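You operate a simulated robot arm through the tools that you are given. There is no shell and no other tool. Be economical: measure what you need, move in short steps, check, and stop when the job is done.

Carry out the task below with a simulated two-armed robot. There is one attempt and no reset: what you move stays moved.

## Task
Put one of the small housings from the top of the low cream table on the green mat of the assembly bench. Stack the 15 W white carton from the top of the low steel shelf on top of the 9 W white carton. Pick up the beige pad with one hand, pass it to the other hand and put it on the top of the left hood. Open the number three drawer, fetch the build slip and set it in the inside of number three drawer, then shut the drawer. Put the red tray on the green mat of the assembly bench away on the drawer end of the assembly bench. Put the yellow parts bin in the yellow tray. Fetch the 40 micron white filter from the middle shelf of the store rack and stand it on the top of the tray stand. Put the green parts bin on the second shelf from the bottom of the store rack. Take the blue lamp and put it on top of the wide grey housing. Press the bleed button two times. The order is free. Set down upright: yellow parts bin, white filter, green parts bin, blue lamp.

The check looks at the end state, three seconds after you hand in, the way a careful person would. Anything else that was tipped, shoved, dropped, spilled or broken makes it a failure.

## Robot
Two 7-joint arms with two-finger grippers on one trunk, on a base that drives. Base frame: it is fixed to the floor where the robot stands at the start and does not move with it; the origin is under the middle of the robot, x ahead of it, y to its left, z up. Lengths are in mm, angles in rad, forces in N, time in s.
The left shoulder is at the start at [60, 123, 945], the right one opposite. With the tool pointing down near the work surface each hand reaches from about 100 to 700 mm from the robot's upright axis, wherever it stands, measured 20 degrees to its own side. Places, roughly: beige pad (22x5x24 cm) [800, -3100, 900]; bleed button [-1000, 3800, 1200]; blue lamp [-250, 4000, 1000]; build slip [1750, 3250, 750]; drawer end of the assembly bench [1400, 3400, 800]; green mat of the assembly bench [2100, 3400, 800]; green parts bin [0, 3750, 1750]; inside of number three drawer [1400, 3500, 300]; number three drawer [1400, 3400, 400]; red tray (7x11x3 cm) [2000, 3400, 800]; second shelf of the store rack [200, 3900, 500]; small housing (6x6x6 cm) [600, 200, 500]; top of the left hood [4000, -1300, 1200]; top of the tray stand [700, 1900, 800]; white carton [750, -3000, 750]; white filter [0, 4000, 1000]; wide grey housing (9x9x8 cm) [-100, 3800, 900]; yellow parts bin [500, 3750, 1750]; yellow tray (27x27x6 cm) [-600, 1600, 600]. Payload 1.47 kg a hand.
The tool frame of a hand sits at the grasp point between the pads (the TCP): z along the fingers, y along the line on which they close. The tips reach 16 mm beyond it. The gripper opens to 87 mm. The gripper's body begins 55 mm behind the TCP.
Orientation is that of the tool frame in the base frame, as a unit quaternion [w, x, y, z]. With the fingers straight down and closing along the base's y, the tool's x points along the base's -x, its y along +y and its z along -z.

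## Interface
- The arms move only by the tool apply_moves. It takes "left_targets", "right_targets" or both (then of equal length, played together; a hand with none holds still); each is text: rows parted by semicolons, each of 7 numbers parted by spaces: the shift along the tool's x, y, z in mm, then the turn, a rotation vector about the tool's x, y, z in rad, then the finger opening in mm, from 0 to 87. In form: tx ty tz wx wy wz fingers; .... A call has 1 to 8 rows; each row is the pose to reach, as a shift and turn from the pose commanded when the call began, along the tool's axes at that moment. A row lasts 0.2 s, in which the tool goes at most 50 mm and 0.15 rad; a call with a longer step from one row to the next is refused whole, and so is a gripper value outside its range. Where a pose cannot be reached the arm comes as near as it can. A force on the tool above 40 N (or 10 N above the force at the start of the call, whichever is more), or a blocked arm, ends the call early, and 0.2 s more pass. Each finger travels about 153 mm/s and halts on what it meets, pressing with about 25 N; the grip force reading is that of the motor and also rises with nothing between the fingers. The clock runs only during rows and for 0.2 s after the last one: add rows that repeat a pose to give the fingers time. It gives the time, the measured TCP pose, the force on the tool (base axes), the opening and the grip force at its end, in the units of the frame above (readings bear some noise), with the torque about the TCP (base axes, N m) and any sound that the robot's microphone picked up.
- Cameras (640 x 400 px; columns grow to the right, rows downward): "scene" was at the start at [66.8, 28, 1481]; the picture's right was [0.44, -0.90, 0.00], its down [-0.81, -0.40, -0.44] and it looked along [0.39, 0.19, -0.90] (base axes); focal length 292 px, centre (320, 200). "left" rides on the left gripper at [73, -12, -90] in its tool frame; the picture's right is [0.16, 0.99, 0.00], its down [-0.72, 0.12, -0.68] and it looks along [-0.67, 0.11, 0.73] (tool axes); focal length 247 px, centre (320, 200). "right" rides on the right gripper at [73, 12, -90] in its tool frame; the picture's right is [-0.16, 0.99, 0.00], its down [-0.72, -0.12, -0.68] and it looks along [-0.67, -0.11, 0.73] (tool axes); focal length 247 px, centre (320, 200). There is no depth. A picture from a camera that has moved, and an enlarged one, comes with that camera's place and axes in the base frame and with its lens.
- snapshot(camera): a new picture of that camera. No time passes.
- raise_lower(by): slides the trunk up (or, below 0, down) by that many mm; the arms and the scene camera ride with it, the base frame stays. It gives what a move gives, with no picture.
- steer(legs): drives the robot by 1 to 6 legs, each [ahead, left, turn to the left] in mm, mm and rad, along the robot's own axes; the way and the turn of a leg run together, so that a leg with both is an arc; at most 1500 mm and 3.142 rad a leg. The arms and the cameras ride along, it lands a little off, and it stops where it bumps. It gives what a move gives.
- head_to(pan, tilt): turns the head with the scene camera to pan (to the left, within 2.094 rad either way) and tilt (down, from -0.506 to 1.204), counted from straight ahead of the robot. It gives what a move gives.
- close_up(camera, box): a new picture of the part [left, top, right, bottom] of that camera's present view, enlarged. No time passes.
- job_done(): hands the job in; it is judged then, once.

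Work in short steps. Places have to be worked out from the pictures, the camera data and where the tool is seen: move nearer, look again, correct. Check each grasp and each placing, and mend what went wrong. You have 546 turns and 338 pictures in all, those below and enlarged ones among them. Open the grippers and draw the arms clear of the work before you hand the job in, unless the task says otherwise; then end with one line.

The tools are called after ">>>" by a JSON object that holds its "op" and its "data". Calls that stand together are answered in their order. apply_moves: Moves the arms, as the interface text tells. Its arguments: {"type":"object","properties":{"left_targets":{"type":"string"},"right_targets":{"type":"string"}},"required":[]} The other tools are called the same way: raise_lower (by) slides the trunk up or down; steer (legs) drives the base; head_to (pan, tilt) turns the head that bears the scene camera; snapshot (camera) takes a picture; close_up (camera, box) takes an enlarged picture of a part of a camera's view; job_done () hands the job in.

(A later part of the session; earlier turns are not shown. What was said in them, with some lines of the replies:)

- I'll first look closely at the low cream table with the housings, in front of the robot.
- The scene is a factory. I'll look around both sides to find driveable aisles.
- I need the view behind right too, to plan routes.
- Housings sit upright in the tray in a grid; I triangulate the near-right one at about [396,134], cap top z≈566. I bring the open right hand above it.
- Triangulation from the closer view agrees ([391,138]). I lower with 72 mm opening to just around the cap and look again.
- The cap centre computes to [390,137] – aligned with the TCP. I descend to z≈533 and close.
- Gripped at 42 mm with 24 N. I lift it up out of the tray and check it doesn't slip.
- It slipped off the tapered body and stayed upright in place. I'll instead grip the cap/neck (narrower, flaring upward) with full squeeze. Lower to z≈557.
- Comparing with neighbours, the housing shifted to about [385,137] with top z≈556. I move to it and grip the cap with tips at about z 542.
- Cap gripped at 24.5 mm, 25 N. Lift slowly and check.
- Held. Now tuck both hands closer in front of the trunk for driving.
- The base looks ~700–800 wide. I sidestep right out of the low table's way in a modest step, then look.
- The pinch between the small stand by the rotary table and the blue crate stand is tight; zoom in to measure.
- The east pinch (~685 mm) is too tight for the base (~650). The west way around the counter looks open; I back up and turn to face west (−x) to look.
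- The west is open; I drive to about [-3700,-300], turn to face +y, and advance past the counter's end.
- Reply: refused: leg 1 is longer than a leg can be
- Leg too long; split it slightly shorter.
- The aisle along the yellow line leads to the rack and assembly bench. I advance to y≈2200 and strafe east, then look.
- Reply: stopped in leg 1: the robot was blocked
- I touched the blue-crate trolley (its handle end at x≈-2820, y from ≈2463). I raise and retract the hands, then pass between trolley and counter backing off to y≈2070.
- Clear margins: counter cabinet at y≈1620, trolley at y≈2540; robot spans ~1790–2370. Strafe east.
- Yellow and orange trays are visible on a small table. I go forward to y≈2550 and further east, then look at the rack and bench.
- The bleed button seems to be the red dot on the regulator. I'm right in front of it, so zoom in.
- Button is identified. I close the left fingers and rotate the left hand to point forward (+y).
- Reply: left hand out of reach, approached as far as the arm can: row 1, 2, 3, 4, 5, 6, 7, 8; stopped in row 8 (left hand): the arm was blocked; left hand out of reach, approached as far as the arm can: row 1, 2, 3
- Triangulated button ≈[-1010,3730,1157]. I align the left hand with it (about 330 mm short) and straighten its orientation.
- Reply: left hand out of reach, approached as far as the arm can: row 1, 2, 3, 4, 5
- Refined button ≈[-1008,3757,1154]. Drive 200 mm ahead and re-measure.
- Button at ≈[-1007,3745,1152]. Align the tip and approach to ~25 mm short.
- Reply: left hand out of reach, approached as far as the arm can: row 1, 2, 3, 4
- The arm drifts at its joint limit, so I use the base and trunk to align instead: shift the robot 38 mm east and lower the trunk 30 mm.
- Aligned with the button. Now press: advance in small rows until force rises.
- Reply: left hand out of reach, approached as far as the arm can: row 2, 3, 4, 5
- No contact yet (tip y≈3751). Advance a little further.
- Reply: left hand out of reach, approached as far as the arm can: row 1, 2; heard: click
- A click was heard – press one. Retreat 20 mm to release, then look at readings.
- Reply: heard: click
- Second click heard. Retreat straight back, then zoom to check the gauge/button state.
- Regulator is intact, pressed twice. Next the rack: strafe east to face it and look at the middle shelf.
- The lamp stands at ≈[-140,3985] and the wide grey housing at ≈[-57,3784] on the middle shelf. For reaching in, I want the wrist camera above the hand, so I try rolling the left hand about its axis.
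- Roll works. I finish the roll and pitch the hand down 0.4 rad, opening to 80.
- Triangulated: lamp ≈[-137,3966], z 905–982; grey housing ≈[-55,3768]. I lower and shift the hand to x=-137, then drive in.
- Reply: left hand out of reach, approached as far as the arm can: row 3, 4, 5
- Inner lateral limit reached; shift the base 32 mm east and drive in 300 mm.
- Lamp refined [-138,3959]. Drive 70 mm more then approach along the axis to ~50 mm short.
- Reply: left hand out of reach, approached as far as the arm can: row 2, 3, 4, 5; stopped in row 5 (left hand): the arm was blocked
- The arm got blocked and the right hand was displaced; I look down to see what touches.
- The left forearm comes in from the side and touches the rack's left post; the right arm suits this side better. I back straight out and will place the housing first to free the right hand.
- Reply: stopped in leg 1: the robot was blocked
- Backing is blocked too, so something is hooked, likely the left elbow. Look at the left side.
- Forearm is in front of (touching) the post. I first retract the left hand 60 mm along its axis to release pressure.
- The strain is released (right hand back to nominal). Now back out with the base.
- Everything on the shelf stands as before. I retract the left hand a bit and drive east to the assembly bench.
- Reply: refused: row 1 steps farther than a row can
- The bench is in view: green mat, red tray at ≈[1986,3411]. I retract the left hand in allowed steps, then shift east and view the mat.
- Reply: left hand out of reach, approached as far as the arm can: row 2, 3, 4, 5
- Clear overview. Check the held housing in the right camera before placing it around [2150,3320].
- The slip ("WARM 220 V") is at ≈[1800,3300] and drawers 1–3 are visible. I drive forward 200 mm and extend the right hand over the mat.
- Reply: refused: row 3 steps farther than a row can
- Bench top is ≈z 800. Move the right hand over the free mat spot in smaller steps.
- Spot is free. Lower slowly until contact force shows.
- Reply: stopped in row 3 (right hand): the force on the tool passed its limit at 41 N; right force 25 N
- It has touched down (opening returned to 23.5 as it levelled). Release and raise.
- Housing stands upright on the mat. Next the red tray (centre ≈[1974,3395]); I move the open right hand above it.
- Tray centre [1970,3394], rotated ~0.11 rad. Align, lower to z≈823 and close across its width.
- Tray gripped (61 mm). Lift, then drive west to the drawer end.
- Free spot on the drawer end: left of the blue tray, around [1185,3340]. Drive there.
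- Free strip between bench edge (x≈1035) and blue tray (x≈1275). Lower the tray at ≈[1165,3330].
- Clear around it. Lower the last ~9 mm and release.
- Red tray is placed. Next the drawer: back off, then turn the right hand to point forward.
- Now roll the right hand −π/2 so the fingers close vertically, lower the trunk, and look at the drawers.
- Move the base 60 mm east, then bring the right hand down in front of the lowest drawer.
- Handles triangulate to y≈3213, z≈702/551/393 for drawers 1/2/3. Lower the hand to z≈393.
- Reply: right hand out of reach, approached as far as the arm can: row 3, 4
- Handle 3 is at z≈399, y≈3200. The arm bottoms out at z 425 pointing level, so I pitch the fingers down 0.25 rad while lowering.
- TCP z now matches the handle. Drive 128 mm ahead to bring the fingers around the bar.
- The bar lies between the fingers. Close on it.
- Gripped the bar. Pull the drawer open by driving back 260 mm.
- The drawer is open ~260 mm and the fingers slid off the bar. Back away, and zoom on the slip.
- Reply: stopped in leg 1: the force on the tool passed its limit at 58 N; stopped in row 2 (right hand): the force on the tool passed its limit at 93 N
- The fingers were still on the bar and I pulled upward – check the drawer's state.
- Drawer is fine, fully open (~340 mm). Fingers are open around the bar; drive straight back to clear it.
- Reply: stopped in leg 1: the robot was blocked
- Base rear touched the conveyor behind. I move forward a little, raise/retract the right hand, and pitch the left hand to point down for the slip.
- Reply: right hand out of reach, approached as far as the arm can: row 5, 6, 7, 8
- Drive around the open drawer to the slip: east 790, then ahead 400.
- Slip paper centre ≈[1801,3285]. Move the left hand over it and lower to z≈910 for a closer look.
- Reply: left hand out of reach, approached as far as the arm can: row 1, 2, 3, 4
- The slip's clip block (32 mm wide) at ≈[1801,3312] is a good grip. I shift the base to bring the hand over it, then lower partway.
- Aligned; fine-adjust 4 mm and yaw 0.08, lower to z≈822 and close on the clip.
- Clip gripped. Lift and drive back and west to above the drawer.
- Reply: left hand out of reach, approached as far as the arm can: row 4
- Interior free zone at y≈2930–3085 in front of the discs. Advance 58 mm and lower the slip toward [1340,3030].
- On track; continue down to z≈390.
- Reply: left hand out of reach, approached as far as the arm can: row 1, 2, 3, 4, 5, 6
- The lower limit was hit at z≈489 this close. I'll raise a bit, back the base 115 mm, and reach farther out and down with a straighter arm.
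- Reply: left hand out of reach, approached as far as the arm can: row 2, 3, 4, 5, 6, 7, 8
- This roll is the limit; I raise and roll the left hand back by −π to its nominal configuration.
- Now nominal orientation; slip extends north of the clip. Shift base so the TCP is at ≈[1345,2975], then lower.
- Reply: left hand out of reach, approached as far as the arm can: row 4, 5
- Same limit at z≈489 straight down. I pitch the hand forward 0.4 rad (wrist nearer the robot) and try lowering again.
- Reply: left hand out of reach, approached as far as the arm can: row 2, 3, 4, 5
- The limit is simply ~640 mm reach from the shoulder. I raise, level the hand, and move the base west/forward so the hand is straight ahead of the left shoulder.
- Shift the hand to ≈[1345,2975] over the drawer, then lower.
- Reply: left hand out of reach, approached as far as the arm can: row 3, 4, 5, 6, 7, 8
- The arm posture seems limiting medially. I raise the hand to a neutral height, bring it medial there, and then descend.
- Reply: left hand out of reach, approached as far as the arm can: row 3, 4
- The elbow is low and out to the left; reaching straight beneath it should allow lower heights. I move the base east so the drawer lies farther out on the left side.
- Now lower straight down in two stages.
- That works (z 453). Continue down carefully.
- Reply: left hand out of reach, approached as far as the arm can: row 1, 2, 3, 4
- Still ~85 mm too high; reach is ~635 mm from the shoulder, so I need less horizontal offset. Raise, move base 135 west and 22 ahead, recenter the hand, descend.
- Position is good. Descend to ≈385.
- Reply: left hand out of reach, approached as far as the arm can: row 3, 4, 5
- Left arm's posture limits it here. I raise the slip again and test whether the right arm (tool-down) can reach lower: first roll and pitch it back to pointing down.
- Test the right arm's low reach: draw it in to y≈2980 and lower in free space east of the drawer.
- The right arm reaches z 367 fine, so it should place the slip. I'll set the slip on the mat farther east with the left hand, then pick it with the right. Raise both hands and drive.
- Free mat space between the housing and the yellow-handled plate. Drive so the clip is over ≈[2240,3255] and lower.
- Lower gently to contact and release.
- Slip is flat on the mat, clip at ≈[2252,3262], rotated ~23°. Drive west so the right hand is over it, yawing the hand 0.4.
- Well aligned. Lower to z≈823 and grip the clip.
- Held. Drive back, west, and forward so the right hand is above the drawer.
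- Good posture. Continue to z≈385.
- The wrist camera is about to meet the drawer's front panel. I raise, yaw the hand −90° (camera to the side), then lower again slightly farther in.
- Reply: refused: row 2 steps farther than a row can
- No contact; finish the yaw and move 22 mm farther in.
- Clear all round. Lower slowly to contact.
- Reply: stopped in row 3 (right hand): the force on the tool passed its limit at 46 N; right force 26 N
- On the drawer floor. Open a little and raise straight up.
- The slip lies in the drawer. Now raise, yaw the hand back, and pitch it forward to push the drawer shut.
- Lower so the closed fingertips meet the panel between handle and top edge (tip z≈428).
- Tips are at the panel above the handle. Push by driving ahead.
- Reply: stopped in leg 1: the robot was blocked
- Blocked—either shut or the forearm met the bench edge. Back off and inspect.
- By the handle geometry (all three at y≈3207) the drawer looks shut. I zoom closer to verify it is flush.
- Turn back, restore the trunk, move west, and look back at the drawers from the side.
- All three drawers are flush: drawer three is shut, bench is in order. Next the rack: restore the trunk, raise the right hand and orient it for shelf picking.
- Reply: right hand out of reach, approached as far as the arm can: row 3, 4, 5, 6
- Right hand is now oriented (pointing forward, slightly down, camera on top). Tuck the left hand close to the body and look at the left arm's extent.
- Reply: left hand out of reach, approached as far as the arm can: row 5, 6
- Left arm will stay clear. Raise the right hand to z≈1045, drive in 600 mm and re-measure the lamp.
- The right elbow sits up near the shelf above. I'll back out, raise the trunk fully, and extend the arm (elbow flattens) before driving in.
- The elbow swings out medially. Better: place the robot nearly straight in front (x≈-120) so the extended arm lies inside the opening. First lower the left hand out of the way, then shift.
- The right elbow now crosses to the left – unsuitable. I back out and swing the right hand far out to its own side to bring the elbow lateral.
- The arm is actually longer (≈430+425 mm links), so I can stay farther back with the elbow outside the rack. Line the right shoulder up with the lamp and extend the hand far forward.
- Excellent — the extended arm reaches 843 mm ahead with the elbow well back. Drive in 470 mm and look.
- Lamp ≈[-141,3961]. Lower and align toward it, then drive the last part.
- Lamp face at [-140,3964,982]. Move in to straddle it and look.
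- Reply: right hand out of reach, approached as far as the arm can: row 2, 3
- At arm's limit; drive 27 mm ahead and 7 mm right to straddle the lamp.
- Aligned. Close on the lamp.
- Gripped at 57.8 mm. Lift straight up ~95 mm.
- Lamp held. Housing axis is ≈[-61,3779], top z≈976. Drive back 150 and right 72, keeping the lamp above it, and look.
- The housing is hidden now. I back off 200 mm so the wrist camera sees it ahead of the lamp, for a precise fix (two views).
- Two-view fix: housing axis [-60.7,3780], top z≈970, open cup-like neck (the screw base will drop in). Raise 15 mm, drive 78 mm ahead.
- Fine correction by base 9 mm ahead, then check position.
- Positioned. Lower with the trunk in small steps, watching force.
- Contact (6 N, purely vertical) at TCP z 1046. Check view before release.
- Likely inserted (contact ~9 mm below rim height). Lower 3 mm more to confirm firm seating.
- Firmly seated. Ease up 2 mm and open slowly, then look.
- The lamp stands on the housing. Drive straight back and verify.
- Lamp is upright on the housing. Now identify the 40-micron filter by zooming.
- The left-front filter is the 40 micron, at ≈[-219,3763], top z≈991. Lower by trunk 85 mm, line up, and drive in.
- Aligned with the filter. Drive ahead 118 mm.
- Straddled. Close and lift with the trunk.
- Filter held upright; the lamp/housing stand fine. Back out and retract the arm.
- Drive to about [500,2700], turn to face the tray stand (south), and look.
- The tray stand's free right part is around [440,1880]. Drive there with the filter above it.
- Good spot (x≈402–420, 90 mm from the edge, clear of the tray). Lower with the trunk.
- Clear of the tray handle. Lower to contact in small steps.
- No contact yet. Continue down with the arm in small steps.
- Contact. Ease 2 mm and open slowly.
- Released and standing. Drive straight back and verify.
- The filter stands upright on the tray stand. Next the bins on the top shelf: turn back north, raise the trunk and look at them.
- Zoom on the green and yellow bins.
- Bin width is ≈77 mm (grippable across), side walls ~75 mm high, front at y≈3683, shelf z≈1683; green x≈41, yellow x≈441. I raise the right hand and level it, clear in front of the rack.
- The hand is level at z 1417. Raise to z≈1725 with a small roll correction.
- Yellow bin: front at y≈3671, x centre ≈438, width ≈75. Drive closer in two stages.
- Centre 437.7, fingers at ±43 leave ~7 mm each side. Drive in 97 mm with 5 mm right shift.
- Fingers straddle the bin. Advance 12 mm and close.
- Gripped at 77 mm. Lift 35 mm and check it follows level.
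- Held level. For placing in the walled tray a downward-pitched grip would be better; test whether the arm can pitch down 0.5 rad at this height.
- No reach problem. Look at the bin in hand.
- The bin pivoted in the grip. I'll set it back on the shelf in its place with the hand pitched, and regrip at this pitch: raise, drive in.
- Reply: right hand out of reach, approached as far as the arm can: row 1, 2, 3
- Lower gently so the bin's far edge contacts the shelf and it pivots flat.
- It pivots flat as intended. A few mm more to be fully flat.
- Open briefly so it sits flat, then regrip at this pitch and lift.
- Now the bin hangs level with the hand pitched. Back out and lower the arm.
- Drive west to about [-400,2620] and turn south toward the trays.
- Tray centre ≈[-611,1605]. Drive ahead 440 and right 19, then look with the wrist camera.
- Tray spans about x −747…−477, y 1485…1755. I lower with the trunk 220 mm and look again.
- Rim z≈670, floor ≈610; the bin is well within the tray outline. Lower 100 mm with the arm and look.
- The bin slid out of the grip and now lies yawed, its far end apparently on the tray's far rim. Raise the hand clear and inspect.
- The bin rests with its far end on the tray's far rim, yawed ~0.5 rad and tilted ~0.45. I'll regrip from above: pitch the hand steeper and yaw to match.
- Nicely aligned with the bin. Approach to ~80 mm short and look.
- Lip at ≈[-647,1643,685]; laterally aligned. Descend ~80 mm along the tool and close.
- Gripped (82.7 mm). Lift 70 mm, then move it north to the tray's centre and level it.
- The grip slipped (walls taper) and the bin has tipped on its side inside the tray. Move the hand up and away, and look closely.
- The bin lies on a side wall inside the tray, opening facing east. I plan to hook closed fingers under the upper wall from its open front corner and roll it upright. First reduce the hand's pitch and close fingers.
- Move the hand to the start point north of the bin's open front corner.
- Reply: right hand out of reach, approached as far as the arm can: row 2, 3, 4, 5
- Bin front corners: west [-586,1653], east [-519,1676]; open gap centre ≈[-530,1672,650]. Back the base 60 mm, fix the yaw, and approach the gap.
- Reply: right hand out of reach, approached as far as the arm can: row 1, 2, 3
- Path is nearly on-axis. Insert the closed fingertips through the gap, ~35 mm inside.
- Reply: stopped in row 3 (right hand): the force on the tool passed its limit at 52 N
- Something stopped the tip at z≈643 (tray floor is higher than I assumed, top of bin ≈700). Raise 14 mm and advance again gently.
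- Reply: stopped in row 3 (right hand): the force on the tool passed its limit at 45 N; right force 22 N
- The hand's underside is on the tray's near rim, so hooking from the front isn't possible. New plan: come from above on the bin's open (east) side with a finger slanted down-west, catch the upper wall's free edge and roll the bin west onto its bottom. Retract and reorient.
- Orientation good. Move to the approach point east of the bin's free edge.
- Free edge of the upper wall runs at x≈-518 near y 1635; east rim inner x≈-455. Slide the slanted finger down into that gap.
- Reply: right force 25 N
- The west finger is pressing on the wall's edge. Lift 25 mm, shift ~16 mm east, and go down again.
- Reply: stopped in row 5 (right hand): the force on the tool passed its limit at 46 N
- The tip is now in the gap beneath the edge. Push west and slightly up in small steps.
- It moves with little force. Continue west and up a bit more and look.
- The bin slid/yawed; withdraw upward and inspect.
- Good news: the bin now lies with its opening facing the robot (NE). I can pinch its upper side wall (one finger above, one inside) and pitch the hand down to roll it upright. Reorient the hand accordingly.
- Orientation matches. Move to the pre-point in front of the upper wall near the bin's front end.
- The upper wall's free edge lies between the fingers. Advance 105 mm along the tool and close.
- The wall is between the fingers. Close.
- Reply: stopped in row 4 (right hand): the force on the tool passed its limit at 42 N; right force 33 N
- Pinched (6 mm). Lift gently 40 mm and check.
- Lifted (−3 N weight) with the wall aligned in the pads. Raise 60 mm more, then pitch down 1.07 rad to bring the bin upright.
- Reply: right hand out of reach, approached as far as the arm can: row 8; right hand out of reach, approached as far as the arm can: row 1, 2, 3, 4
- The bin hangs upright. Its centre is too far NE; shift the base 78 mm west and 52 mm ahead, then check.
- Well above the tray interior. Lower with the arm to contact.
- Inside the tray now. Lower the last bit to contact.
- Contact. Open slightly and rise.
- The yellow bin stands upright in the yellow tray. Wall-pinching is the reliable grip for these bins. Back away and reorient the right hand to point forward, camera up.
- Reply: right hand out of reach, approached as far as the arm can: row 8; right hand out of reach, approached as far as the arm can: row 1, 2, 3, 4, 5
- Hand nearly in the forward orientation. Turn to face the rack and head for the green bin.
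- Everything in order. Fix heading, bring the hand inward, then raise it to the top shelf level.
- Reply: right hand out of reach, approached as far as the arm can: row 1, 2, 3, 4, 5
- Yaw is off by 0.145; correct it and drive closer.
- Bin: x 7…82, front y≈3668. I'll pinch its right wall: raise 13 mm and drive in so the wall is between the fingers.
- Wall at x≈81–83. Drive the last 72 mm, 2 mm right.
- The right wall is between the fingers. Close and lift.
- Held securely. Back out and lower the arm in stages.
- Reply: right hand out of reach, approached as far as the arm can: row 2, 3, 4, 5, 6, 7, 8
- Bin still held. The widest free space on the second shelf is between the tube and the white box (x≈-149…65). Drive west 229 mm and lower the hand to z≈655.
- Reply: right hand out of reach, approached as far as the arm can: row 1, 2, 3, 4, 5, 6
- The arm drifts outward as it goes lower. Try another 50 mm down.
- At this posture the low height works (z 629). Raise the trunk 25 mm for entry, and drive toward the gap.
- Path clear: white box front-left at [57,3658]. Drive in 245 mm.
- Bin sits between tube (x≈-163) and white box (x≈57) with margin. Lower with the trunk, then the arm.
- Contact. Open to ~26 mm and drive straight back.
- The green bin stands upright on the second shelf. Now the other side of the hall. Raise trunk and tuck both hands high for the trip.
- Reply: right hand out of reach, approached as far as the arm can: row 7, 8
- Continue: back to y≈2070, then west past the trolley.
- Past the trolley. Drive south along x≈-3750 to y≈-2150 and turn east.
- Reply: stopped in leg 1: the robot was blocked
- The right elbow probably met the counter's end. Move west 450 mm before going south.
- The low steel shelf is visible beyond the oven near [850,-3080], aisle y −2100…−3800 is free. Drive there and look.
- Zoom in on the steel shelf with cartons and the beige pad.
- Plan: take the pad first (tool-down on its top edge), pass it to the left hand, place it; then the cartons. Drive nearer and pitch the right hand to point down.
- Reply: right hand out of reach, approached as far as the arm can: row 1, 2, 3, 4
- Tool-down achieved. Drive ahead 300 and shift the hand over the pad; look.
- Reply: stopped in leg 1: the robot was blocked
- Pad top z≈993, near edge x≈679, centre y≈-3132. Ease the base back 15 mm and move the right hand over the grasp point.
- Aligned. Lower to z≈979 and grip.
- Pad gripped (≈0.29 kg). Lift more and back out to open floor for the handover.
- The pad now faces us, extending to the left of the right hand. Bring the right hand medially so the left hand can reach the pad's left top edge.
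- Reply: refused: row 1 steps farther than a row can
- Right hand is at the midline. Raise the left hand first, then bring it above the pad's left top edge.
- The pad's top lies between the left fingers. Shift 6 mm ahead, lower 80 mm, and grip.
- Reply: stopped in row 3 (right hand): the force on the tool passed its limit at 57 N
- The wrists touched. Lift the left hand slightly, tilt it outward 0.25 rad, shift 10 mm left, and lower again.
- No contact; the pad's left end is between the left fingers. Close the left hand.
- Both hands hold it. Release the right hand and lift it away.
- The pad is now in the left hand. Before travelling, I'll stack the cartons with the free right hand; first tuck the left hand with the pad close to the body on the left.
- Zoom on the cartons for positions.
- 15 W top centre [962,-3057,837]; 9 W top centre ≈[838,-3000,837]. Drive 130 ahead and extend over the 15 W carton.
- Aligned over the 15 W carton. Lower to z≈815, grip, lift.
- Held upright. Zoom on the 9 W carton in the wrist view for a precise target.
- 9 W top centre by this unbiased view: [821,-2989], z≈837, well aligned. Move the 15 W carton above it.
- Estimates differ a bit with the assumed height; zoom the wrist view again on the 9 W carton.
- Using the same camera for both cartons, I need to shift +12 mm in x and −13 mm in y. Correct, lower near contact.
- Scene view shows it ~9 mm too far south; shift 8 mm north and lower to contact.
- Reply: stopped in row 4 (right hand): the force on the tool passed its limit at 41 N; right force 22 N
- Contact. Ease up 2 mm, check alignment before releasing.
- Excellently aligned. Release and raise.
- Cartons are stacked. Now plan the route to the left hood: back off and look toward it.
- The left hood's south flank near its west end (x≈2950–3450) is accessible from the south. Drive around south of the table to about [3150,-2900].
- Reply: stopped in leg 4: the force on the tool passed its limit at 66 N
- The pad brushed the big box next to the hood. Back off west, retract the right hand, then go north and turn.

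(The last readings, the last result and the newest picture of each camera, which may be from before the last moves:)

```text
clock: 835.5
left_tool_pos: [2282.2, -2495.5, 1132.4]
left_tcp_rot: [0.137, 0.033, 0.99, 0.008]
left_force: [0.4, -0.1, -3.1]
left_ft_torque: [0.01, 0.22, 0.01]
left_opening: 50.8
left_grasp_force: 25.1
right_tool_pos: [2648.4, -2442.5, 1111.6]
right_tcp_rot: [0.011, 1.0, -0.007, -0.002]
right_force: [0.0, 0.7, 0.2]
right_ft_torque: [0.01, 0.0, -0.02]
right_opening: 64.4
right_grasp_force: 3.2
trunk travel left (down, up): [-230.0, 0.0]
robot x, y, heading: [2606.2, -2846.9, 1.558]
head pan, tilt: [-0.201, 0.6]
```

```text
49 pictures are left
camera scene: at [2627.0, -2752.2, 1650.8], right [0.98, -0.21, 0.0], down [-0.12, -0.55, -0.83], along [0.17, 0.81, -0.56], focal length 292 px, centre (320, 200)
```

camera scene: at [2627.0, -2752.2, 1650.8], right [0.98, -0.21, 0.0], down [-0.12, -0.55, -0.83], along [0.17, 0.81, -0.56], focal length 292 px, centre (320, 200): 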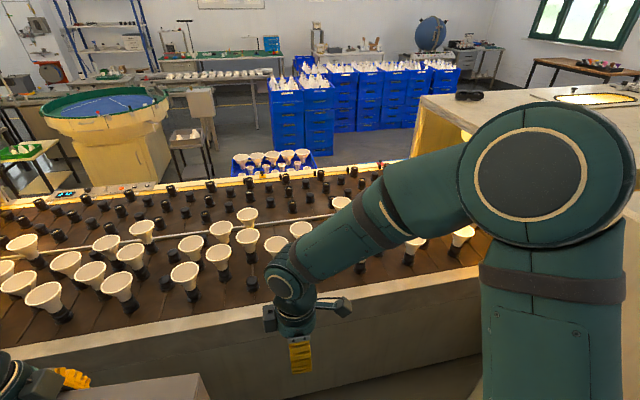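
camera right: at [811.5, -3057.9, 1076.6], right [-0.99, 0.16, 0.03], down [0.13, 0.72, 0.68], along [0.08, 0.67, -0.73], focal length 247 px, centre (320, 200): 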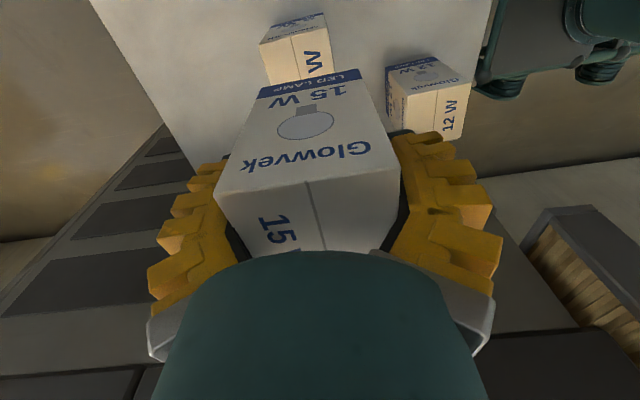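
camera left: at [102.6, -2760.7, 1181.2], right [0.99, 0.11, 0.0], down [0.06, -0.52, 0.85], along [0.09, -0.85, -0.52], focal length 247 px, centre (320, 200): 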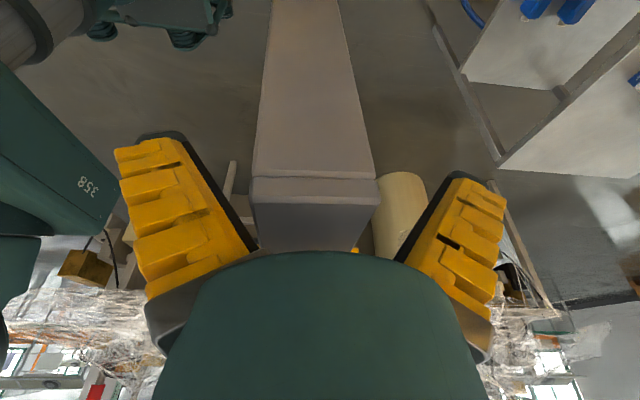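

The hood's top begins at x≈3500 just behind the conveyor's end. I'll lay the pad flat: back off a bit, level the left hand and pitch it forward so the pad becomes horizontal ahead of it.

>>> {"op": "steer", "data": {"legs": [[-200, 0, 0]]}}

>>> {"op": "apply_moves", "data": {"left_targets": "0 0 0 0 0.125 0 10; 0 0 0 0 0.25 0 10; 0 0 0 0 0.25 0 10"}}

>>> {"op": "apply_moves", "data": {"left_targets": "0 0 -10 -0.14 0 0 10; 0 5 -20 -0.28 0 0 10; 0 10 -30 -0.42 0 0 10; 0 15 -40 -0.56 0 0 10; 0 20 -50 -0.7 0 0 10; 0 25 -60 -0.84 0 0 10; 0 30 -70 -0.98 0 0 10; 0 35 -80 -1.12 0 0 10"}}

>>> {"op": "apply_moves", "data": {"left_targets": "0 0 0 -0.13 0 0 10; 0 0 0 -0.26 0 0 10; 0 0 0 -0.39 0 0 10; 0 0 0 -0.45 0 0 10"}}

>>> {"op": "head_to", "data": {"pan": 0.3, "tilt": 0.7}}

>>> {"op": "snapshot", "data": {"camera": "scene"}}

```text
clock: 837.1
left_tool_pos: [2280.0, -2696.5, 1131.6]
left_tcp_rot: [0.138, 0.033, 0.99, 0.01]
left_force: [-0.2, 0.0, -2.4]
left_ft_torque: [0.04, 0.22, 0.04]
left_opening: 50.5
left_grasp_force: 24.8
right_tool_pos: [2648.0, -2643.6, 1111.1]
right_tcp_rot: [0.011, 1.0, -0.007, -0.001]
right_force: [-0.1, 0.1, 0.4]
right_ft_torque: [0.07, 0.0, -0.01]
right_opening: 64.6
right_grasp_force: 3.5
trunk travel left (down, up): [-230.0, 0.0]
robot x, y, heading: [2605.4, -3052.5, 1.558]
head pan, tilt: [-0.201, 0.6]
```

```text
clock: 837.9
left_tool_pos: [2280.1, -2696.5, 1131.2]
left_tcp_rot: [0.012, 0.031, 0.999, 0.014]
left_force: [0.4, 1.1, -3.4]
left_ft_torque: [0.0, 0.17, 0.0]
left_opening: 50.7
left_grasp_force: 25.6
right_tool_pos: [2646.1, -2643.7, 1110.5]
right_tcp_rot: [0.012, 1.0, -0.007, -0.002]
right_force: [-0.7, -0.6, -0.2]
right_ft_torque: [-0.01, -0.01, 0.05]
right_opening: 64.8
right_grasp_force: 2.6
trunk travel left (down, up): [-230.0, 0.0]
robot x, y, heading: [2603.6, -3050.4, 1.555]
head pan, tilt: [-0.201, 0.6]
```

```text
clock: 839.7
left_tool_pos: [2247.4, -2631.9, 1223.7]
left_tcp_rot: [0.029, 0.019, 0.839, 0.543]
left_force: [-0.7, -0.1, -2.4]
left_ft_torque: [-0.28, 0.2, -0.01]
left_opening: 50.8
left_grasp_force: 24.3
left hand out of reach, approached as far as the arm can: row 5, 6, 7, 8
right_tool_pos: [2644.7, -2643.1, 1110.9]
right_tcp_rot: [0.011, 1.0, -0.007, -0.002]
right_force: [-0.7, -0.5, -0.1]
right_ft_torque: [0.0, -0.03, -0.01]
right_opening: 64.7
right_grasp_force: 3.0
trunk travel left (down, up): [-230.0, 0.0]
robot x, y, heading: [2603.9, -3050.9, 1.563]
head pan, tilt: [-0.201, 0.6]
```

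```text
clock: 840.7
left_tool_pos: [2230.3, -2619.1, 1223.9]
left_tcp_rot: [0.032, 0.013, 0.697, 0.717]
left_force: [0.3, -0.1, -3.0]
left_ft_torque: [-0.31, 0.19, 0.03]
left_opening: 51.0
left_grasp_force: 25.0
left hand out of reach, approached as far as the arm can: row 1, 2, 3, 4
right_tool_pos: [2647.1, -2643.5, 1111.3]
right_tcp_rot: [0.012, 1.0, -0.007, -0.002]
right_force: [-0.1, 0.3, 0.1]
right_ft_torque: [0.02, 0.01, -0.01]
right_opening: 64.6
right_grasp_force: 3.2
trunk travel left (down, up): [-230.0, 0.0]
robot x, y, heading: [2605.1, -3051.8, 1.564]
head pan, tilt: [-0.201, 0.6]
```

```text
clock: 841.6
left_tool_pos: [2230.9, -2618.5, 1225.8]
left_tcp_rot: [0.032, 0.013, 0.698, 0.715]
left_force: [-0.1, 0.7, -2.7]
left_ft_torque: [-0.31, 0.19, -0.01]
left_opening: 51.0
left_grasp_force: 25.4
right_tool_pos: [2646.7, -2642.7, 1110.9]
right_tcp_rot: [0.011, 1.0, -0.007, -0.002]
right_force: [-0.6, -0.1, 0.4]
right_ft_torque: [0.0, 0.0, 0.01]
right_opening: 64.5
right_grasp_force: 3.5
trunk travel left (down, up): [-230.0, 0.0]
robot x, y, heading: [2603.4, -3052.7, 1.561]
head pan, tilt: [0.3, 0.7]
```

```text
48 pictures are left
camera scene: at [2582.3, -2957.9, 1642.2], right [0.96, 0.29, 0.0], down [0.18, -0.62, -0.76], along [-0.22, 0.73, -0.64], focal length 292 px, centre (320, 200)
```

scene: 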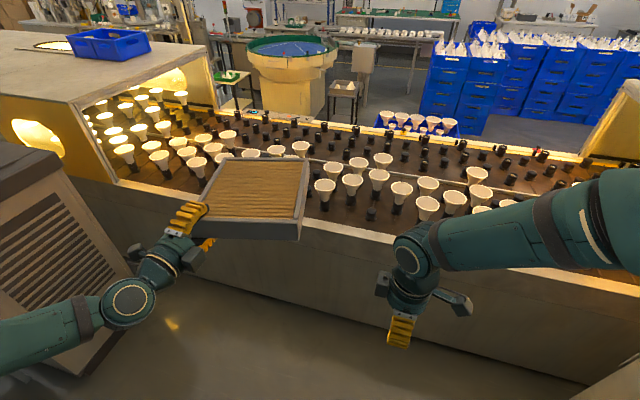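

The pad is now horizontal in the left hand. Raise it, retract the right hand a little, then move toward the hood's corner and turn to heading ≈0.55.

>>> {"op": "apply_moves", "data": {"left_targets": "0 25 0 0 0 0 10; 0 50 0 0 0 0 10; 0 75 0 0 0 0 10; 0 75 0 0 0 0 10", "right_targets": "0 30 0 0 0 0 40; 0 60 0 0 0 0 20; 0 90 0 0 0 0 10; 0 100 0 0 0 0 0"}}

>>> {"op": "steer", "data": {"legs": [[300, -370, 0], [0, 0, -1.0]]}}

>>> {"op": "head_to", "data": {"pan": 0.2, "tilt": 0.6}}

>>> {"op": "snapshot", "data": {"camera": "scene"}}

```text
clock: 842.6
left_tool_pos: [2227.7, -2620.0, 1298.7]
left_tcp_rot: [0.031, 0.013, 0.698, 0.716]
left_force: [0.7, 0.4, -2.3]
left_ft_torque: [-0.31, 0.2, -0.02]
left_opening: 50.8
left_grasp_force: 24.9
right_tool_pos: [2644.6, -2742.2, 1111.9]
right_tcp_rot: [0.012, 1.0, -0.006, -0.001]
right_force: [0.1, -1.6, 0.1]
right_ft_torque: [-0.01, -0.01, 0.02]
right_opening: 0.0
right_grasp_force: 24.2
trunk travel left (down, up): [-230.0, 0.0]
robot x, y, heading: [2602.8, -3052.6, 1.563]
head pan, tilt: [0.3, 0.7]
```

```text
clock: 848.9
left_tool_pos: [3137.4, -2203.3, 1300.0]
left_tcp_rot: [0.371, 0.347, 0.606, 0.612]
left_force: [-0.7, -0.3, -2.8]
left_ft_torque: [-0.01, 0.35, -0.02]
left_opening: 50.9
left_grasp_force: 24.9
right_tool_pos: [3255.3, -2622.6, 1112.5]
right_tcp_rot: [0.009, 0.873, -0.488, -0.008]
right_force: [0.1, 0.1, -0.6]
right_ft_torque: [0.04, 0.0, -0.03]
right_opening: 0.1
right_grasp_force: 25.2
trunk travel left (down, up): [-230.0, 0.0]
robot x, y, heading: [2975.0, -2755.5, 0.557]
head pan, tilt: [0.3, 0.7]
```

```text
clock: 849.6
left_tool_pos: [3137.5, -2204.7, 1300.4]
left_tcp_rot: [0.371, 0.347, 0.607, 0.611]
left_force: [0.3, -0.1, -2.2]
left_ft_torque: [-0.06, 0.33, 0.01]
left_opening: 50.7
left_grasp_force: 24.4
right_tool_pos: [3256.7, -2621.5, 1112.9]
right_tcp_rot: [0.009, 0.873, -0.487, -0.007]
right_force: [0.6, -0.4, -0.1]
right_ft_torque: [-0.01, 0.0, 0.02]
right_opening: 0.0
right_grasp_force: 25.5
trunk travel left (down, up): [-230.0, 0.0]
robot x, y, heading: [2976.5, -2749.8, 0.559]
head pan, tilt: [0.201, 0.6]
```

```text
47 pictures are left
camera scene: at [3049.9, -2685.7, 1650.8], right [0.69, -0.73, 0.0], down [-0.41, -0.39, -0.82], along [0.6, 0.57, -0.57], focal length 292 px, centre (320, 200)
```

scene: 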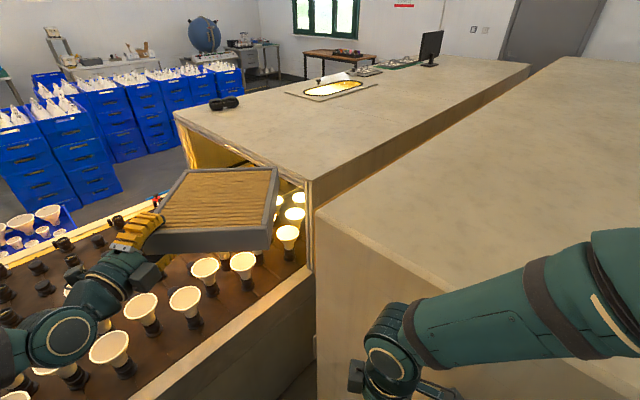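

Hood's SW top corner is ≈[3571,-2149], west edge x≈3560, top z≈1200. Drive 60 mm ahead and extend the left arm over the hood.

>>> {"op": "steer", "data": {"legs": [[60, 0, 0]]}}

>>> {"op": "apply_moves", "data": {"left_targets": "0 0 45 0 0 0 10; 0 0 90 0 0 0 10; 0 0 135 0 0 0 10; 0 0 180 0 0 0 10; 0 0 225 0 0 0 10; 0 0 270 0 0 0 10; 0 0 315 0 0 0 10; 0 0 360 0 0 0 10"}}

>>> {"op": "snapshot", "data": {"camera": "scene"}}

```text
clock: 850.6
left_tool_pos: [3188.8, -2171.9, 1299.2]
left_tcp_rot: [0.372, 0.347, 0.606, 0.611]
left_force: [-0.1, 0.5, -2.5]
left_ft_torque: [-0.04, 0.39, 0.02]
left_opening: 50.7
left_grasp_force: 24.9
right_tool_pos: [3307.8, -2590.6, 1112.5]
right_tcp_rot: [0.01, 0.873, -0.488, -0.007]
right_force: [0.3, 0.4, -0.1]
right_ft_torque: [-0.01, 0.06, -0.01]
right_opening: 0.0
right_grasp_force: 25.2
trunk travel left (down, up): [-230.0, 0.0]
robot x, y, heading: [3026.0, -2724.5, 0.554]
head pan, tilt: [0.201, 0.6]
```

```text
clock: 852.4
left_tool_pos: [3505.5, -1997.5, 1308.9]
left_tcp_rot: [0.372, 0.346, 0.607, 0.611]
left_force: [1.1, 0.7, -1.7]
left_ft_torque: [-0.05, 0.37, 0.04]
left_opening: 50.8
left_grasp_force: 25.5
right_tool_pos: [3307.3, -2590.6, 1113.0]
right_tcp_rot: [0.01, 0.873, -0.487, -0.007]
right_force: [0.5, 0.0, 1.1]
right_ft_torque: [-0.04, 0.02, -0.02]
right_opening: 0.0
right_grasp_force: 25.1
trunk travel left (down, up): [-230.0, 0.0]
robot x, y, heading: [3028.6, -2722.8, 0.56]
head pan, tilt: [0.201, 0.6]
```

```text
46 pictures are left
camera scene: at [3101.7, -2652.9, 1650.6], right [0.69, -0.73, 0.0], down [-0.41, -0.39, -0.82], along [0.6, 0.57, -0.57], focal length 292 px, centre (320, 200)
```

scene: 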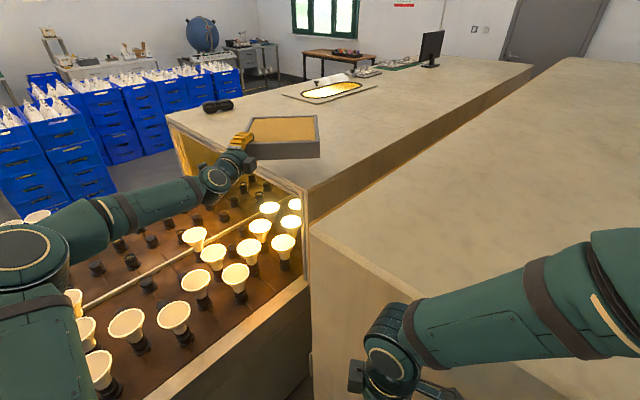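

Reach is fine. Extend 90 mm more so the pad is fully over the hood.

>>> {"op": "apply_moves", "data": {"left_targets": "0 0 45 0 0 0 10; 0 0 88 0 0 0 10; 0 0 88 0 0 0 10"}}

>>> {"op": "close_up", "data": {"camera": "scene", "box": [160, 70, 400, 220]}}

>>> {"op": "snapshot", "data": {"camera": "left"}}

```text
clock: 853.2
left_tool_pos: [3531.1, -1975.0, 1299.6]
left_tcp_rot: [0.372, 0.347, 0.605, 0.612]
left_force: [0.6, -0.4, -3.3]
left_ft_torque: [-0.03, 0.36, 0.02]
left_opening: 50.4
left_grasp_force: 25.2
left hand out of reach, approached as far as the arm can: row 1, 2, 3
right_tool_pos: [3307.2, -2589.8, 1112.7]
right_tcp_rot: [0.009, 0.873, -0.488, -0.007]
right_force: [0.5, 0.4, 1.0]
right_ft_torque: [-0.02, 0.03, 0.01]
right_opening: 0.0
right_grasp_force: 24.2
trunk travel left (down, up): [-230.0, 0.0]
robot x, y, heading: [3024.1, -2723.0, 0.552]
head pan, tilt: [0.201, 0.6]
```

```text
2.67 times, centred on (280, 145) of scene
camera zoom: at [3101.3, -2653.5, 1650.7], right [0.69, -0.73, 0.0], down [-0.41, -0.39, -0.82], along [0.6, 0.57, -0.57], focal length 779 px, centre (427, 347)
```

zoom: 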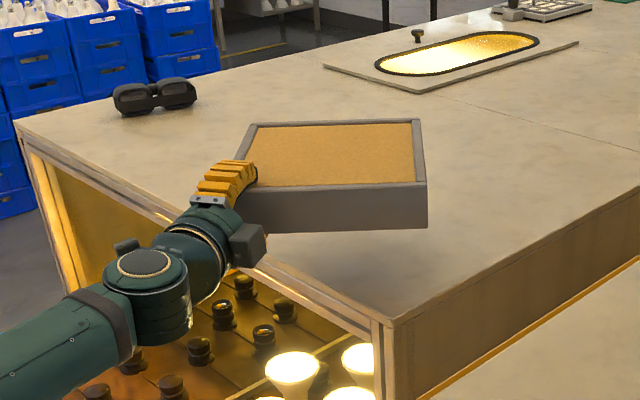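

```text
44 pictures are left
camera left: at [3417.9, -1955.4, 1283.1], right [-0.11, 0.15, 0.98], down [-0.25, -0.96, 0.12], along [0.96, -0.23, 0.14], focal length 247 px, centre (320, 200)
```

left: 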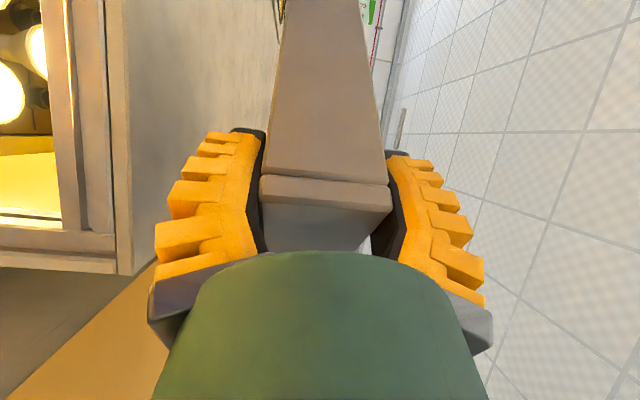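

Pad centre ≈[3659,-1957], ~100 mm inside the hood's west edge. Lower with the trunk until it rests on the hood.

>>> {"op": "raise_lower", "data": {"by": -55}}

>>> {"op": "raise_lower", "data": {"by": -10}}

>>> {"op": "raise_lower", "data": {"by": -8}}

>>> {"op": "close_up", "data": {"camera": "scene", "box": [160, 70, 400, 220]}}

```text
clock: 854.1
left_tool_pos: [3529.5, -1975.3, 1245.3]
left_tcp_rot: [0.373, 0.348, 0.605, 0.612]
left_force: [0.0, 0.6, -2.2]
left_ft_torque: [0.02, 0.4, 0.01]
left_opening: 50.8
left_grasp_force: 24.7
right_tool_pos: [3306.1, -2590.7, 1057.6]
right_tcp_rot: [0.009, 0.873, -0.488, -0.007]
right_force: [-0.1, 0.1, 0.5]
right_ft_torque: [-0.02, 0.0, 0.02]
right_opening: 0.1
right_grasp_force: 25.1
trunk travel left (down, up): [-175.0, 55.0]
robot x, y, heading: [3026.4, -2719.0, 0.556]
head pan, tilt: [0.201, 0.6]
```

```text
clock: 854.7
left_tool_pos: [3530.3, -1976.7, 1234.7]
left_tcp_rot: [0.372, 0.347, 0.605, 0.612]
left_force: [-0.5, -0.7, -2.8]
left_ft_torque: [-0.04, 0.37, 0.02]
left_opening: 50.7
left_grasp_force: 24.9
right_tool_pos: [3305.8, -2591.7, 1047.0]
right_tcp_rot: [0.009, 0.873, -0.488, -0.007]
right_force: [-0.1, -0.1, -0.3]
right_ft_torque: [-0.03, 0.01, -0.05]
right_opening: 0.0
right_grasp_force: 25.1
trunk travel left (down, up): [-165.0, 65.0]
robot x, y, heading: [3027.6, -2720.9, 0.556]
head pan, tilt: [0.201, 0.6]
```

```text
clock: 855.3
left_tool_pos: [3529.2, -1975.4, 1228.1]
left_tcp_rot: [0.372, 0.347, 0.605, 0.612]
left_force: [-0.3, -0.7, -2.7]
left_ft_torque: [-0.05, 0.36, -0.03]
left_opening: 50.3
left_grasp_force: 25.2
right_tool_pos: [3307.3, -2591.8, 1039.0]
right_tcp_rot: [0.01, 0.873, -0.488, -0.007]
right_force: [0.1, 0.3, 0.0]
right_ft_torque: [-0.04, -0.02, 0.0]
right_opening: 0.2
right_grasp_force: 25.6
trunk travel left (down, up): [-157.0, 73.0]
robot x, y, heading: [3024.9, -2718.6, 0.559]
head pan, tilt: [0.201, 0.6]
```

```text
2.67 times, centred on (280, 145) of scene
camera zoom: at [3099.9, -2654.7, 1577.8], right [0.69, -0.73, 0.0], down [-0.41, -0.39, -0.83], along [0.6, 0.57, -0.56], focal length 779 px, centre (427, 347)
```

zoom: 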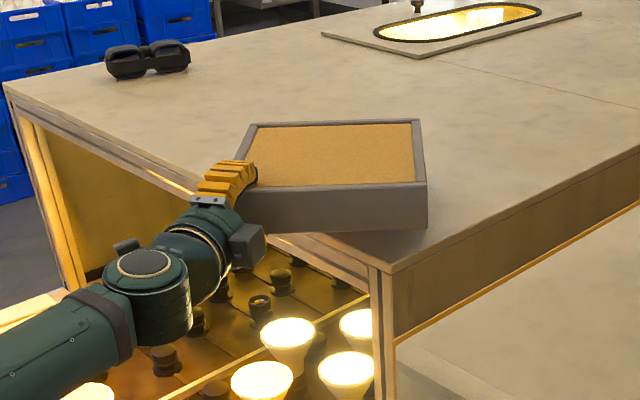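

Not yet touching. Continue lowering.

>>> {"op": "raise_lower", "data": {"by": -8}}

>>> {"op": "raise_lower", "data": {"by": -8}}

>>> {"op": "raise_lower", "data": {"by": -6}}

```text
clock: 855.9
left_tool_pos: [3530.8, -1976.3, 1219.8]
left_tcp_rot: [0.373, 0.347, 0.606, 0.611]
left_force: [0.1, -0.5, -2.7]
left_ft_torque: [0.0, 0.36, 0.03]
left_opening: 50.8
left_grasp_force: 25.0
right_tool_pos: [3306.0, -2591.4, 1032.4]
right_tcp_rot: [0.01, 0.873, -0.488, -0.007]
right_force: [0.8, 0.4, 0.9]
right_ft_torque: [0.0, 0.02, -0.03]
right_opening: 0.0
right_grasp_force: 25.2
trunk travel left (down, up): [-149.0, 81.0]
robot x, y, heading: [3024.8, -2718.9, 0.552]
head pan, tilt: [0.201, 0.6]
```

```text
clock: 856.4
left_tool_pos: [3529.7, -1976.0, 1212.2]
left_tcp_rot: [0.372, 0.347, 0.606, 0.612]
left_force: [0.5, -0.5, -2.5]
left_ft_torque: [-0.03, 0.41, -0.03]
left_opening: 50.7
left_grasp_force: 24.6
right_tool_pos: [3306.7, -2590.0, 1023.4]
right_tcp_rot: [0.009, 0.873, -0.488, -0.007]
right_force: [0.4, 0.3, -0.2]
right_ft_torque: [0.0, 0.01, -0.02]
right_opening: 0.0
right_grasp_force: 24.8
trunk travel left (down, up): [-141.0, 89.0]
robot x, y, heading: [3026.8, -2723.5, 0.556]
head pan, tilt: [0.201, 0.6]
```

```text
clock: 857.0
left_tool_pos: [3529.9, -1976.0, 1205.4]
left_tcp_rot: [0.372, 0.347, 0.606, 0.612]
left_force: [0.0, 0.3, -3.2]
left_ft_torque: [-0.02, 0.42, 0.01]
left_opening: 50.7
left_grasp_force: 25.0
right_tool_pos: [3307.2, -2591.3, 1017.1]
right_tcp_rot: [0.009, 0.873, -0.488, -0.007]
right_force: [0.2, 0.0, 1.0]
right_ft_torque: [-0.01, 0.0, -0.02]
right_opening: 0.0
right_grasp_force: 25.1
trunk travel left (down, up): [-135.0, 95.0]
robot x, y, heading: [3026.0, -2723.4, 0.556]
head pan, tilt: [0.201, 0.6]
```

Still no contact at pad-bottom ≈1180; take a look.

>>> {"op": "close_up", "data": {"camera": "scene", "box": [160, 40, 400, 220]}}

```text
2.22 times, centred on (280, 130) of scene
camera zoom: at [3100.0, -2654.7, 1555.8], right [0.69, -0.73, 0.0], down [-0.41, -0.39, -0.82], along [0.6, 0.57, -0.57], focal length 649 px, centre (409, 356)
```

zoom: 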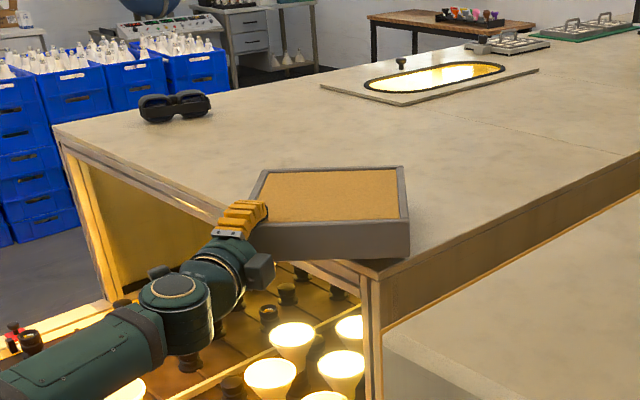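

The pad is nearly down but overhangs the west edge; drive ahead up to 40 mm more (stops if it bumps) to seat it further in.

>>> {"op": "steer", "data": {"legs": [[45, 0, 0]]}}

>>> {"op": "raise_lower", "data": {"by": -6}}

>>> {"op": "raise_lower", "data": {"by": -6}}

```text
clock: 857.9
left_tool_pos: [3570.6, -1952.7, 1203.1]
left_tcp_rot: [0.372, 0.349, 0.606, 0.611]
left_force: [0.3, -0.3, -3.1]
left_ft_torque: [0.0, 0.35, -0.03]
left_opening: 50.6
left_grasp_force: 25.1
right_tool_pos: [3345.7, -2567.3, 1017.8]
right_tcp_rot: [0.01, 0.872, -0.489, -0.008]
right_force: [0.4, 0.8, -0.3]
right_ft_torque: [-0.05, 0.06, -0.01]
right_opening: 0.0
right_grasp_force: 24.7
trunk travel left (down, up): [-135.0, 95.0]
robot x, y, heading: [3060.4, -2696.9, 0.557]
head pan, tilt: [0.201, 0.6]
```

```text
clock: 858.4
left_tool_pos: [3568.5, -1953.4, 1198.3]
left_tcp_rot: [0.372, 0.346, 0.606, 0.611]
left_force: [-0.1, 0.0, -3.1]
left_ft_torque: [-0.03, 0.36, 0.04]
left_opening: 50.7
left_grasp_force: 25.1
right_tool_pos: [3344.3, -2568.2, 1011.5]
right_tcp_rot: [0.009, 0.873, -0.488, -0.008]
right_force: [0.6, 0.1, -0.4]
right_ft_torque: [0.0, -0.05, 0.01]
right_opening: 0.2
right_grasp_force: 24.9
trunk travel left (down, up): [-129.0, 101.0]
robot x, y, heading: [3062.9, -2695.3, 0.556]
head pan, tilt: [0.201, 0.6]
```

```text
clock: 859.0
left_tool_pos: [3568.4, -1954.1, 1193.8]
left_tcp_rot: [0.373, 0.347, 0.605, 0.612]
left_force: [-0.4, -0.3, -2.1]
left_ft_torque: [-0.04, 0.36, 0.02]
left_opening: 50.8
left_grasp_force: 25.1
right_tool_pos: [3343.9, -2568.0, 1005.8]
right_tcp_rot: [0.008, 0.872, -0.489, -0.008]
right_force: [0.0, -0.4, -0.1]
right_ft_torque: [0.02, 0.0, 0.0]
right_opening: 0.0
right_grasp_force: 25.2
trunk travel left (down, up): [-123.0, 107.0]
robot x, y, heading: [3066.9, -2698.7, 0.557]
head pan, tilt: [0.201, 0.6]
```

There's still room; drive another 60 mm ahead, then continue lowering.

>>> {"op": "steer", "data": {"legs": [[60, 0, 0]]}}

>>> {"op": "raise_lower", "data": {"by": -6}}

>>> {"op": "raise_lower", "data": {"by": -6}}

>>> {"op": "close_up", "data": {"camera": "scene", "box": [160, 40, 400, 220]}}

```text
clock: 860.0
left_tool_pos: [3586.6, -1936.7, 1191.8]
left_tcp_rot: [0.377, 0.351, 0.604, 0.608]
left_force: [-0.1, 0.1, -2.3]
left_ft_torque: [-0.01, 0.38, 0.02]
left_opening: 50.9
left_grasp_force: 25.8
right_tool_pos: [3353.9, -2546.2, 1005.4]
right_tcp_rot: [0.009, 0.87, -0.493, -0.006]
right_force: [-0.2, -0.9, 0.6]
right_ft_torque: [-0.02, -0.01, 0.02]
right_opening: 0.3
right_grasp_force: 24.6
trunk travel left (down, up): [-123.0, 107.0]
robot x, y, heading: [3075.3, -2676.9, 0.545]
head pan, tilt: [0.201, 0.6]
stopped in leg 1: the robot was blocked; the commanded pose is now the measured one
```

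```text
clock: 860.5
left_tool_pos: [3587.6, -1939.6, 1188.4]
left_tcp_rot: [0.377, 0.352, 0.602, 0.61]
left_force: [0.3, -0.4, 0.8]
left_ft_torque: [0.6, -0.11, -0.25]
left_opening: 51.2
left_grasp_force: 25.0
right_tool_pos: [3354.3, -2550.7, 998.9]
right_tcp_rot: [0.008, 0.869, -0.494, -0.007]
right_force: [-0.1, 0.2, -0.2]
right_ft_torque: [0.01, 0.0, -0.03]
right_opening: 0.0
right_grasp_force: 25.0
trunk travel left (down, up): [-117.0, 113.0]
robot x, y, heading: [3069.3, -2675.8, 0.544]
head pan, tilt: [0.201, 0.6]
```

```text
clock: 861.1
left_tool_pos: [3586.6, -1939.7, 1184.7]
left_tcp_rot: [0.377, 0.351, 0.602, 0.61]
left_force: [0.1, -0.7, 11.4]
left_ft_torque: [0.22, -0.29, 0.04]
left_opening: 51.2
left_grasp_force: 24.9
right_tool_pos: [3354.1, -2550.4, 994.6]
right_tcp_rot: [0.009, 0.869, -0.494, -0.007]
right_force: [-0.5, 0.0, 0.3]
right_ft_torque: [0.04, 0.03, 0.0]
right_opening: 0.0
right_grasp_force: 25.1
trunk travel left (down, up): [-111.0, 119.0]
robot x, y, heading: [3073.2, -2673.4, 0.54]
head pan, tilt: [0.201, 0.6]
```

```text
2.22 times, centred on (280, 130) of scene
camera zoom: at [3146.3, -2610.8, 1532.0], right [0.68, -0.74, 0.0], down [-0.42, -0.38, -0.83], along [0.61, 0.56, -0.56], focal length 649 px, centre (409, 356)
```

zoom: 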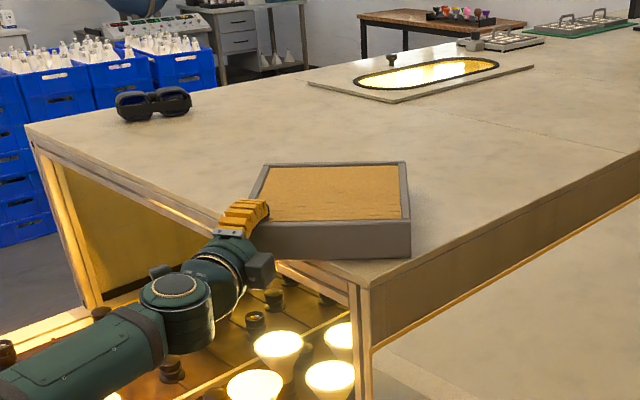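

It rests on the hood with its centre well inside. Release, then withdraw the hand straight back.

>>> {"op": "apply_moves", "data": {"left_targets": "0 0 0 0 0 0 55; 0 0 0 0 0 0 66; 0 0 0 0 0 0 74; 0 0 -30 0 0 0 74; 0 0 -70 0 0 0 74; 0 0 -110 0 0 0 74; 0 0 -150 0 0 0 74"}}

>>> {"op": "close_up", "data": {"camera": "scene", "box": [160, 40, 400, 220]}}

```text
clock: 862.7
left_tool_pos: [3453.9, -2009.2, 1177.2]
left_tcp_rot: [0.377, 0.352, 0.603, 0.609]
left_force: [0.2, -0.1, 0.6]
left_ft_torque: [0.01, 0.01, -0.01]
left_opening: 77.1
left_grasp_force: 1.7
right_tool_pos: [3355.1, -2548.8, 992.3]
right_tcp_rot: [0.01, 0.869, -0.494, -0.007]
right_force: [0.0, 0.2, -0.2]
right_ft_torque: [0.06, -0.02, -0.02]
right_opening: 0.0
right_grasp_force: 24.4
trunk travel left (down, up): [-111.0, 119.0]
robot x, y, heading: [3071.6, -2675.2, 0.538]
head pan, tilt: [0.201, 0.6]
```

```text
2.22 times, centred on (280, 130) of scene
camera zoom: at [3146.4, -2610.3, 1531.9], right [0.68, -0.74, 0.0], down [-0.42, -0.38, -0.83], along [0.61, 0.56, -0.56], focal length 649 px, centre (409, 356)
```

zoom: 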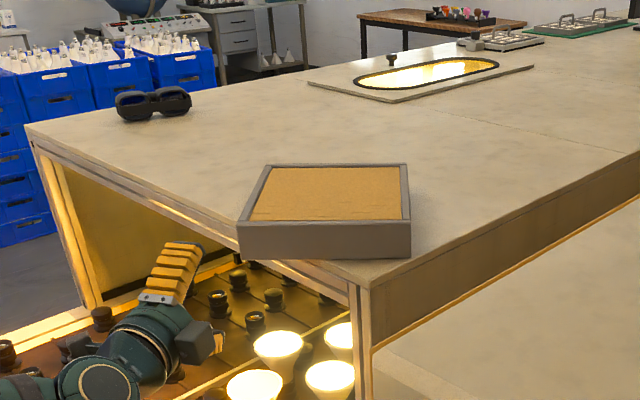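

The pad lies stably on the hood. Raise the trunk, back away, and open both grippers.

>>> {"op": "raise_lower", "data": {"by": 110}}

>>> {"op": "steer", "data": {"legs": [[-450, 0, 0]]}}

>>> {"op": "apply_moves", "data": {"right_targets": "0 0 0 0 0 0 40; 0 0 0 0 0 0 80; 0 0 0 0 0 0 80", "left_targets": "0 0 -20 0 0 0 80; 0 0 -40 0 0 0 80; 0 0 -60 0 0 0 80"}}

>>> {"op": "snapshot", "data": {"camera": "scene"}}

```text
clock: 864.1
left_tool_pos: [3455.4, -2008.0, 1285.7]
left_tcp_rot: [0.377, 0.353, 0.603, 0.608]
left_force: [0.3, -0.2, 0.6]
left_ft_torque: [-0.01, 0.0, 0.02]
left_opening: 76.6
left_grasp_force: 1.9
right_tool_pos: [3355.0, -2548.2, 1102.2]
right_tcp_rot: [0.008, 0.869, -0.494, -0.008]
right_force: [0.6, -0.8, -0.3]
right_ft_torque: [0.01, 0.02, 0.01]
right_opening: 0.1
right_grasp_force: 25.2
trunk travel left (down, up): [-221.0, 9.0]
robot x, y, heading: [3070.1, -2677.9, 0.547]
head pan, tilt: [0.201, 0.6]
```

```text
clock: 866.8
left_tool_pos: [3076.2, -2238.2, 1286.9]
left_tcp_rot: [0.378, 0.352, 0.602, 0.609]
left_force: [-0.2, -0.3, 0.3]
left_ft_torque: [0.0, -0.02, 0.0]
left_opening: 76.8
left_grasp_force: 2.3
right_tool_pos: [2973.9, -2777.3, 1103.3]
right_tcp_rot: [0.01, 0.869, -0.494, -0.008]
right_force: [0.2, -0.8, -0.1]
right_ft_torque: [-0.01, -0.01, -0.02]
right_opening: 0.1
right_grasp_force: 25.6
trunk travel left (down, up): [-221.0, 9.0]
robot x, y, heading: [2694.8, -2904.5, 0.544]
head pan, tilt: [0.201, 0.6]
```

```text
clock: 867.6
left_tool_pos: [3021.4, -2265.5, 1285.1]
left_tcp_rot: [0.378, 0.351, 0.603, 0.609]
left_force: [-0.6, 0.1, 0.3]
left_ft_torque: [0.0, -0.01, 0.01]
left_opening: 81.5
left_grasp_force: 1.2
right_tool_pos: [2974.7, -2778.9, 1103.4]
right_tcp_rot: [0.009, 0.87, -0.494, -0.008]
right_force: [0.6, -0.1, -0.3]
right_ft_torque: [-0.01, -0.01, 0.02]
right_opening: 81.6
right_grasp_force: 1.5
trunk travel left (down, up): [-221.0, 9.0]
robot x, y, heading: [2693.9, -2902.0, 0.542]
head pan, tilt: [0.201, 0.6]
```

```text
39 pictures are left
camera scene: at [2767.2, -2838.7, 1641.9], right [0.68, -0.74, 0.0], down [-0.42, -0.38, -0.83], along [0.61, 0.56, -0.56], focal length 292 px, centre (320, 200)
```

scene: 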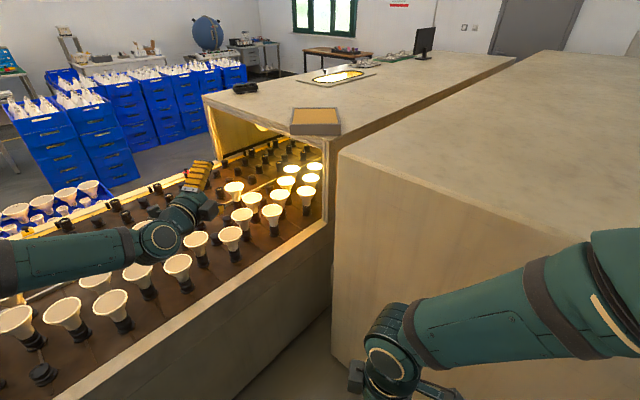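

The pad is resting on the hood. Back the robot off the conveyor completely and hand in.

>>> {"op": "steer", "data": {"legs": [[-350, 0, 0]]}}

>>> {"op": "job_done", "data": {}}

```text
clock: 869.8
left_tool_pos: [2729.8, -2442.8, 1285.4]
left_tcp_rot: [0.378, 0.354, 0.602, 0.608]
left_force: [0.3, -0.9, 0.9]
left_ft_torque: [-0.03, -0.03, 0.0]
left_opening: 81.9
left_grasp_force: 1.0
right_tool_pos: [2681.0, -2955.9, 1103.7]
right_tcp_rot: [0.008, 0.869, -0.495, -0.007]
right_force: [-0.2, -0.8, -0.1]
right_ft_torque: [-0.02, -0.02, -0.05]
right_opening: 81.7
right_grasp_force: 0.7
trunk travel left (down, up): [-221.0, 9.0]
robot x, y, heading: [2397.1, -3080.5, 0.535]
head pan, tilt: [0.201, 0.6]
```

```text
The job is handed in.
```

All ten tasks are done and handed in; the beige pad overhangs the left hood's edge by up to about 9 cm at one corner (most of it is on top, and it sits stably), the yellow bin tipped over in its tray once before I set it upright, and the base and arms bumped some equipment (trolley, rack post, conveyor, counter end, chiller, big box by the hood) with no visible damage in the pictures I took.
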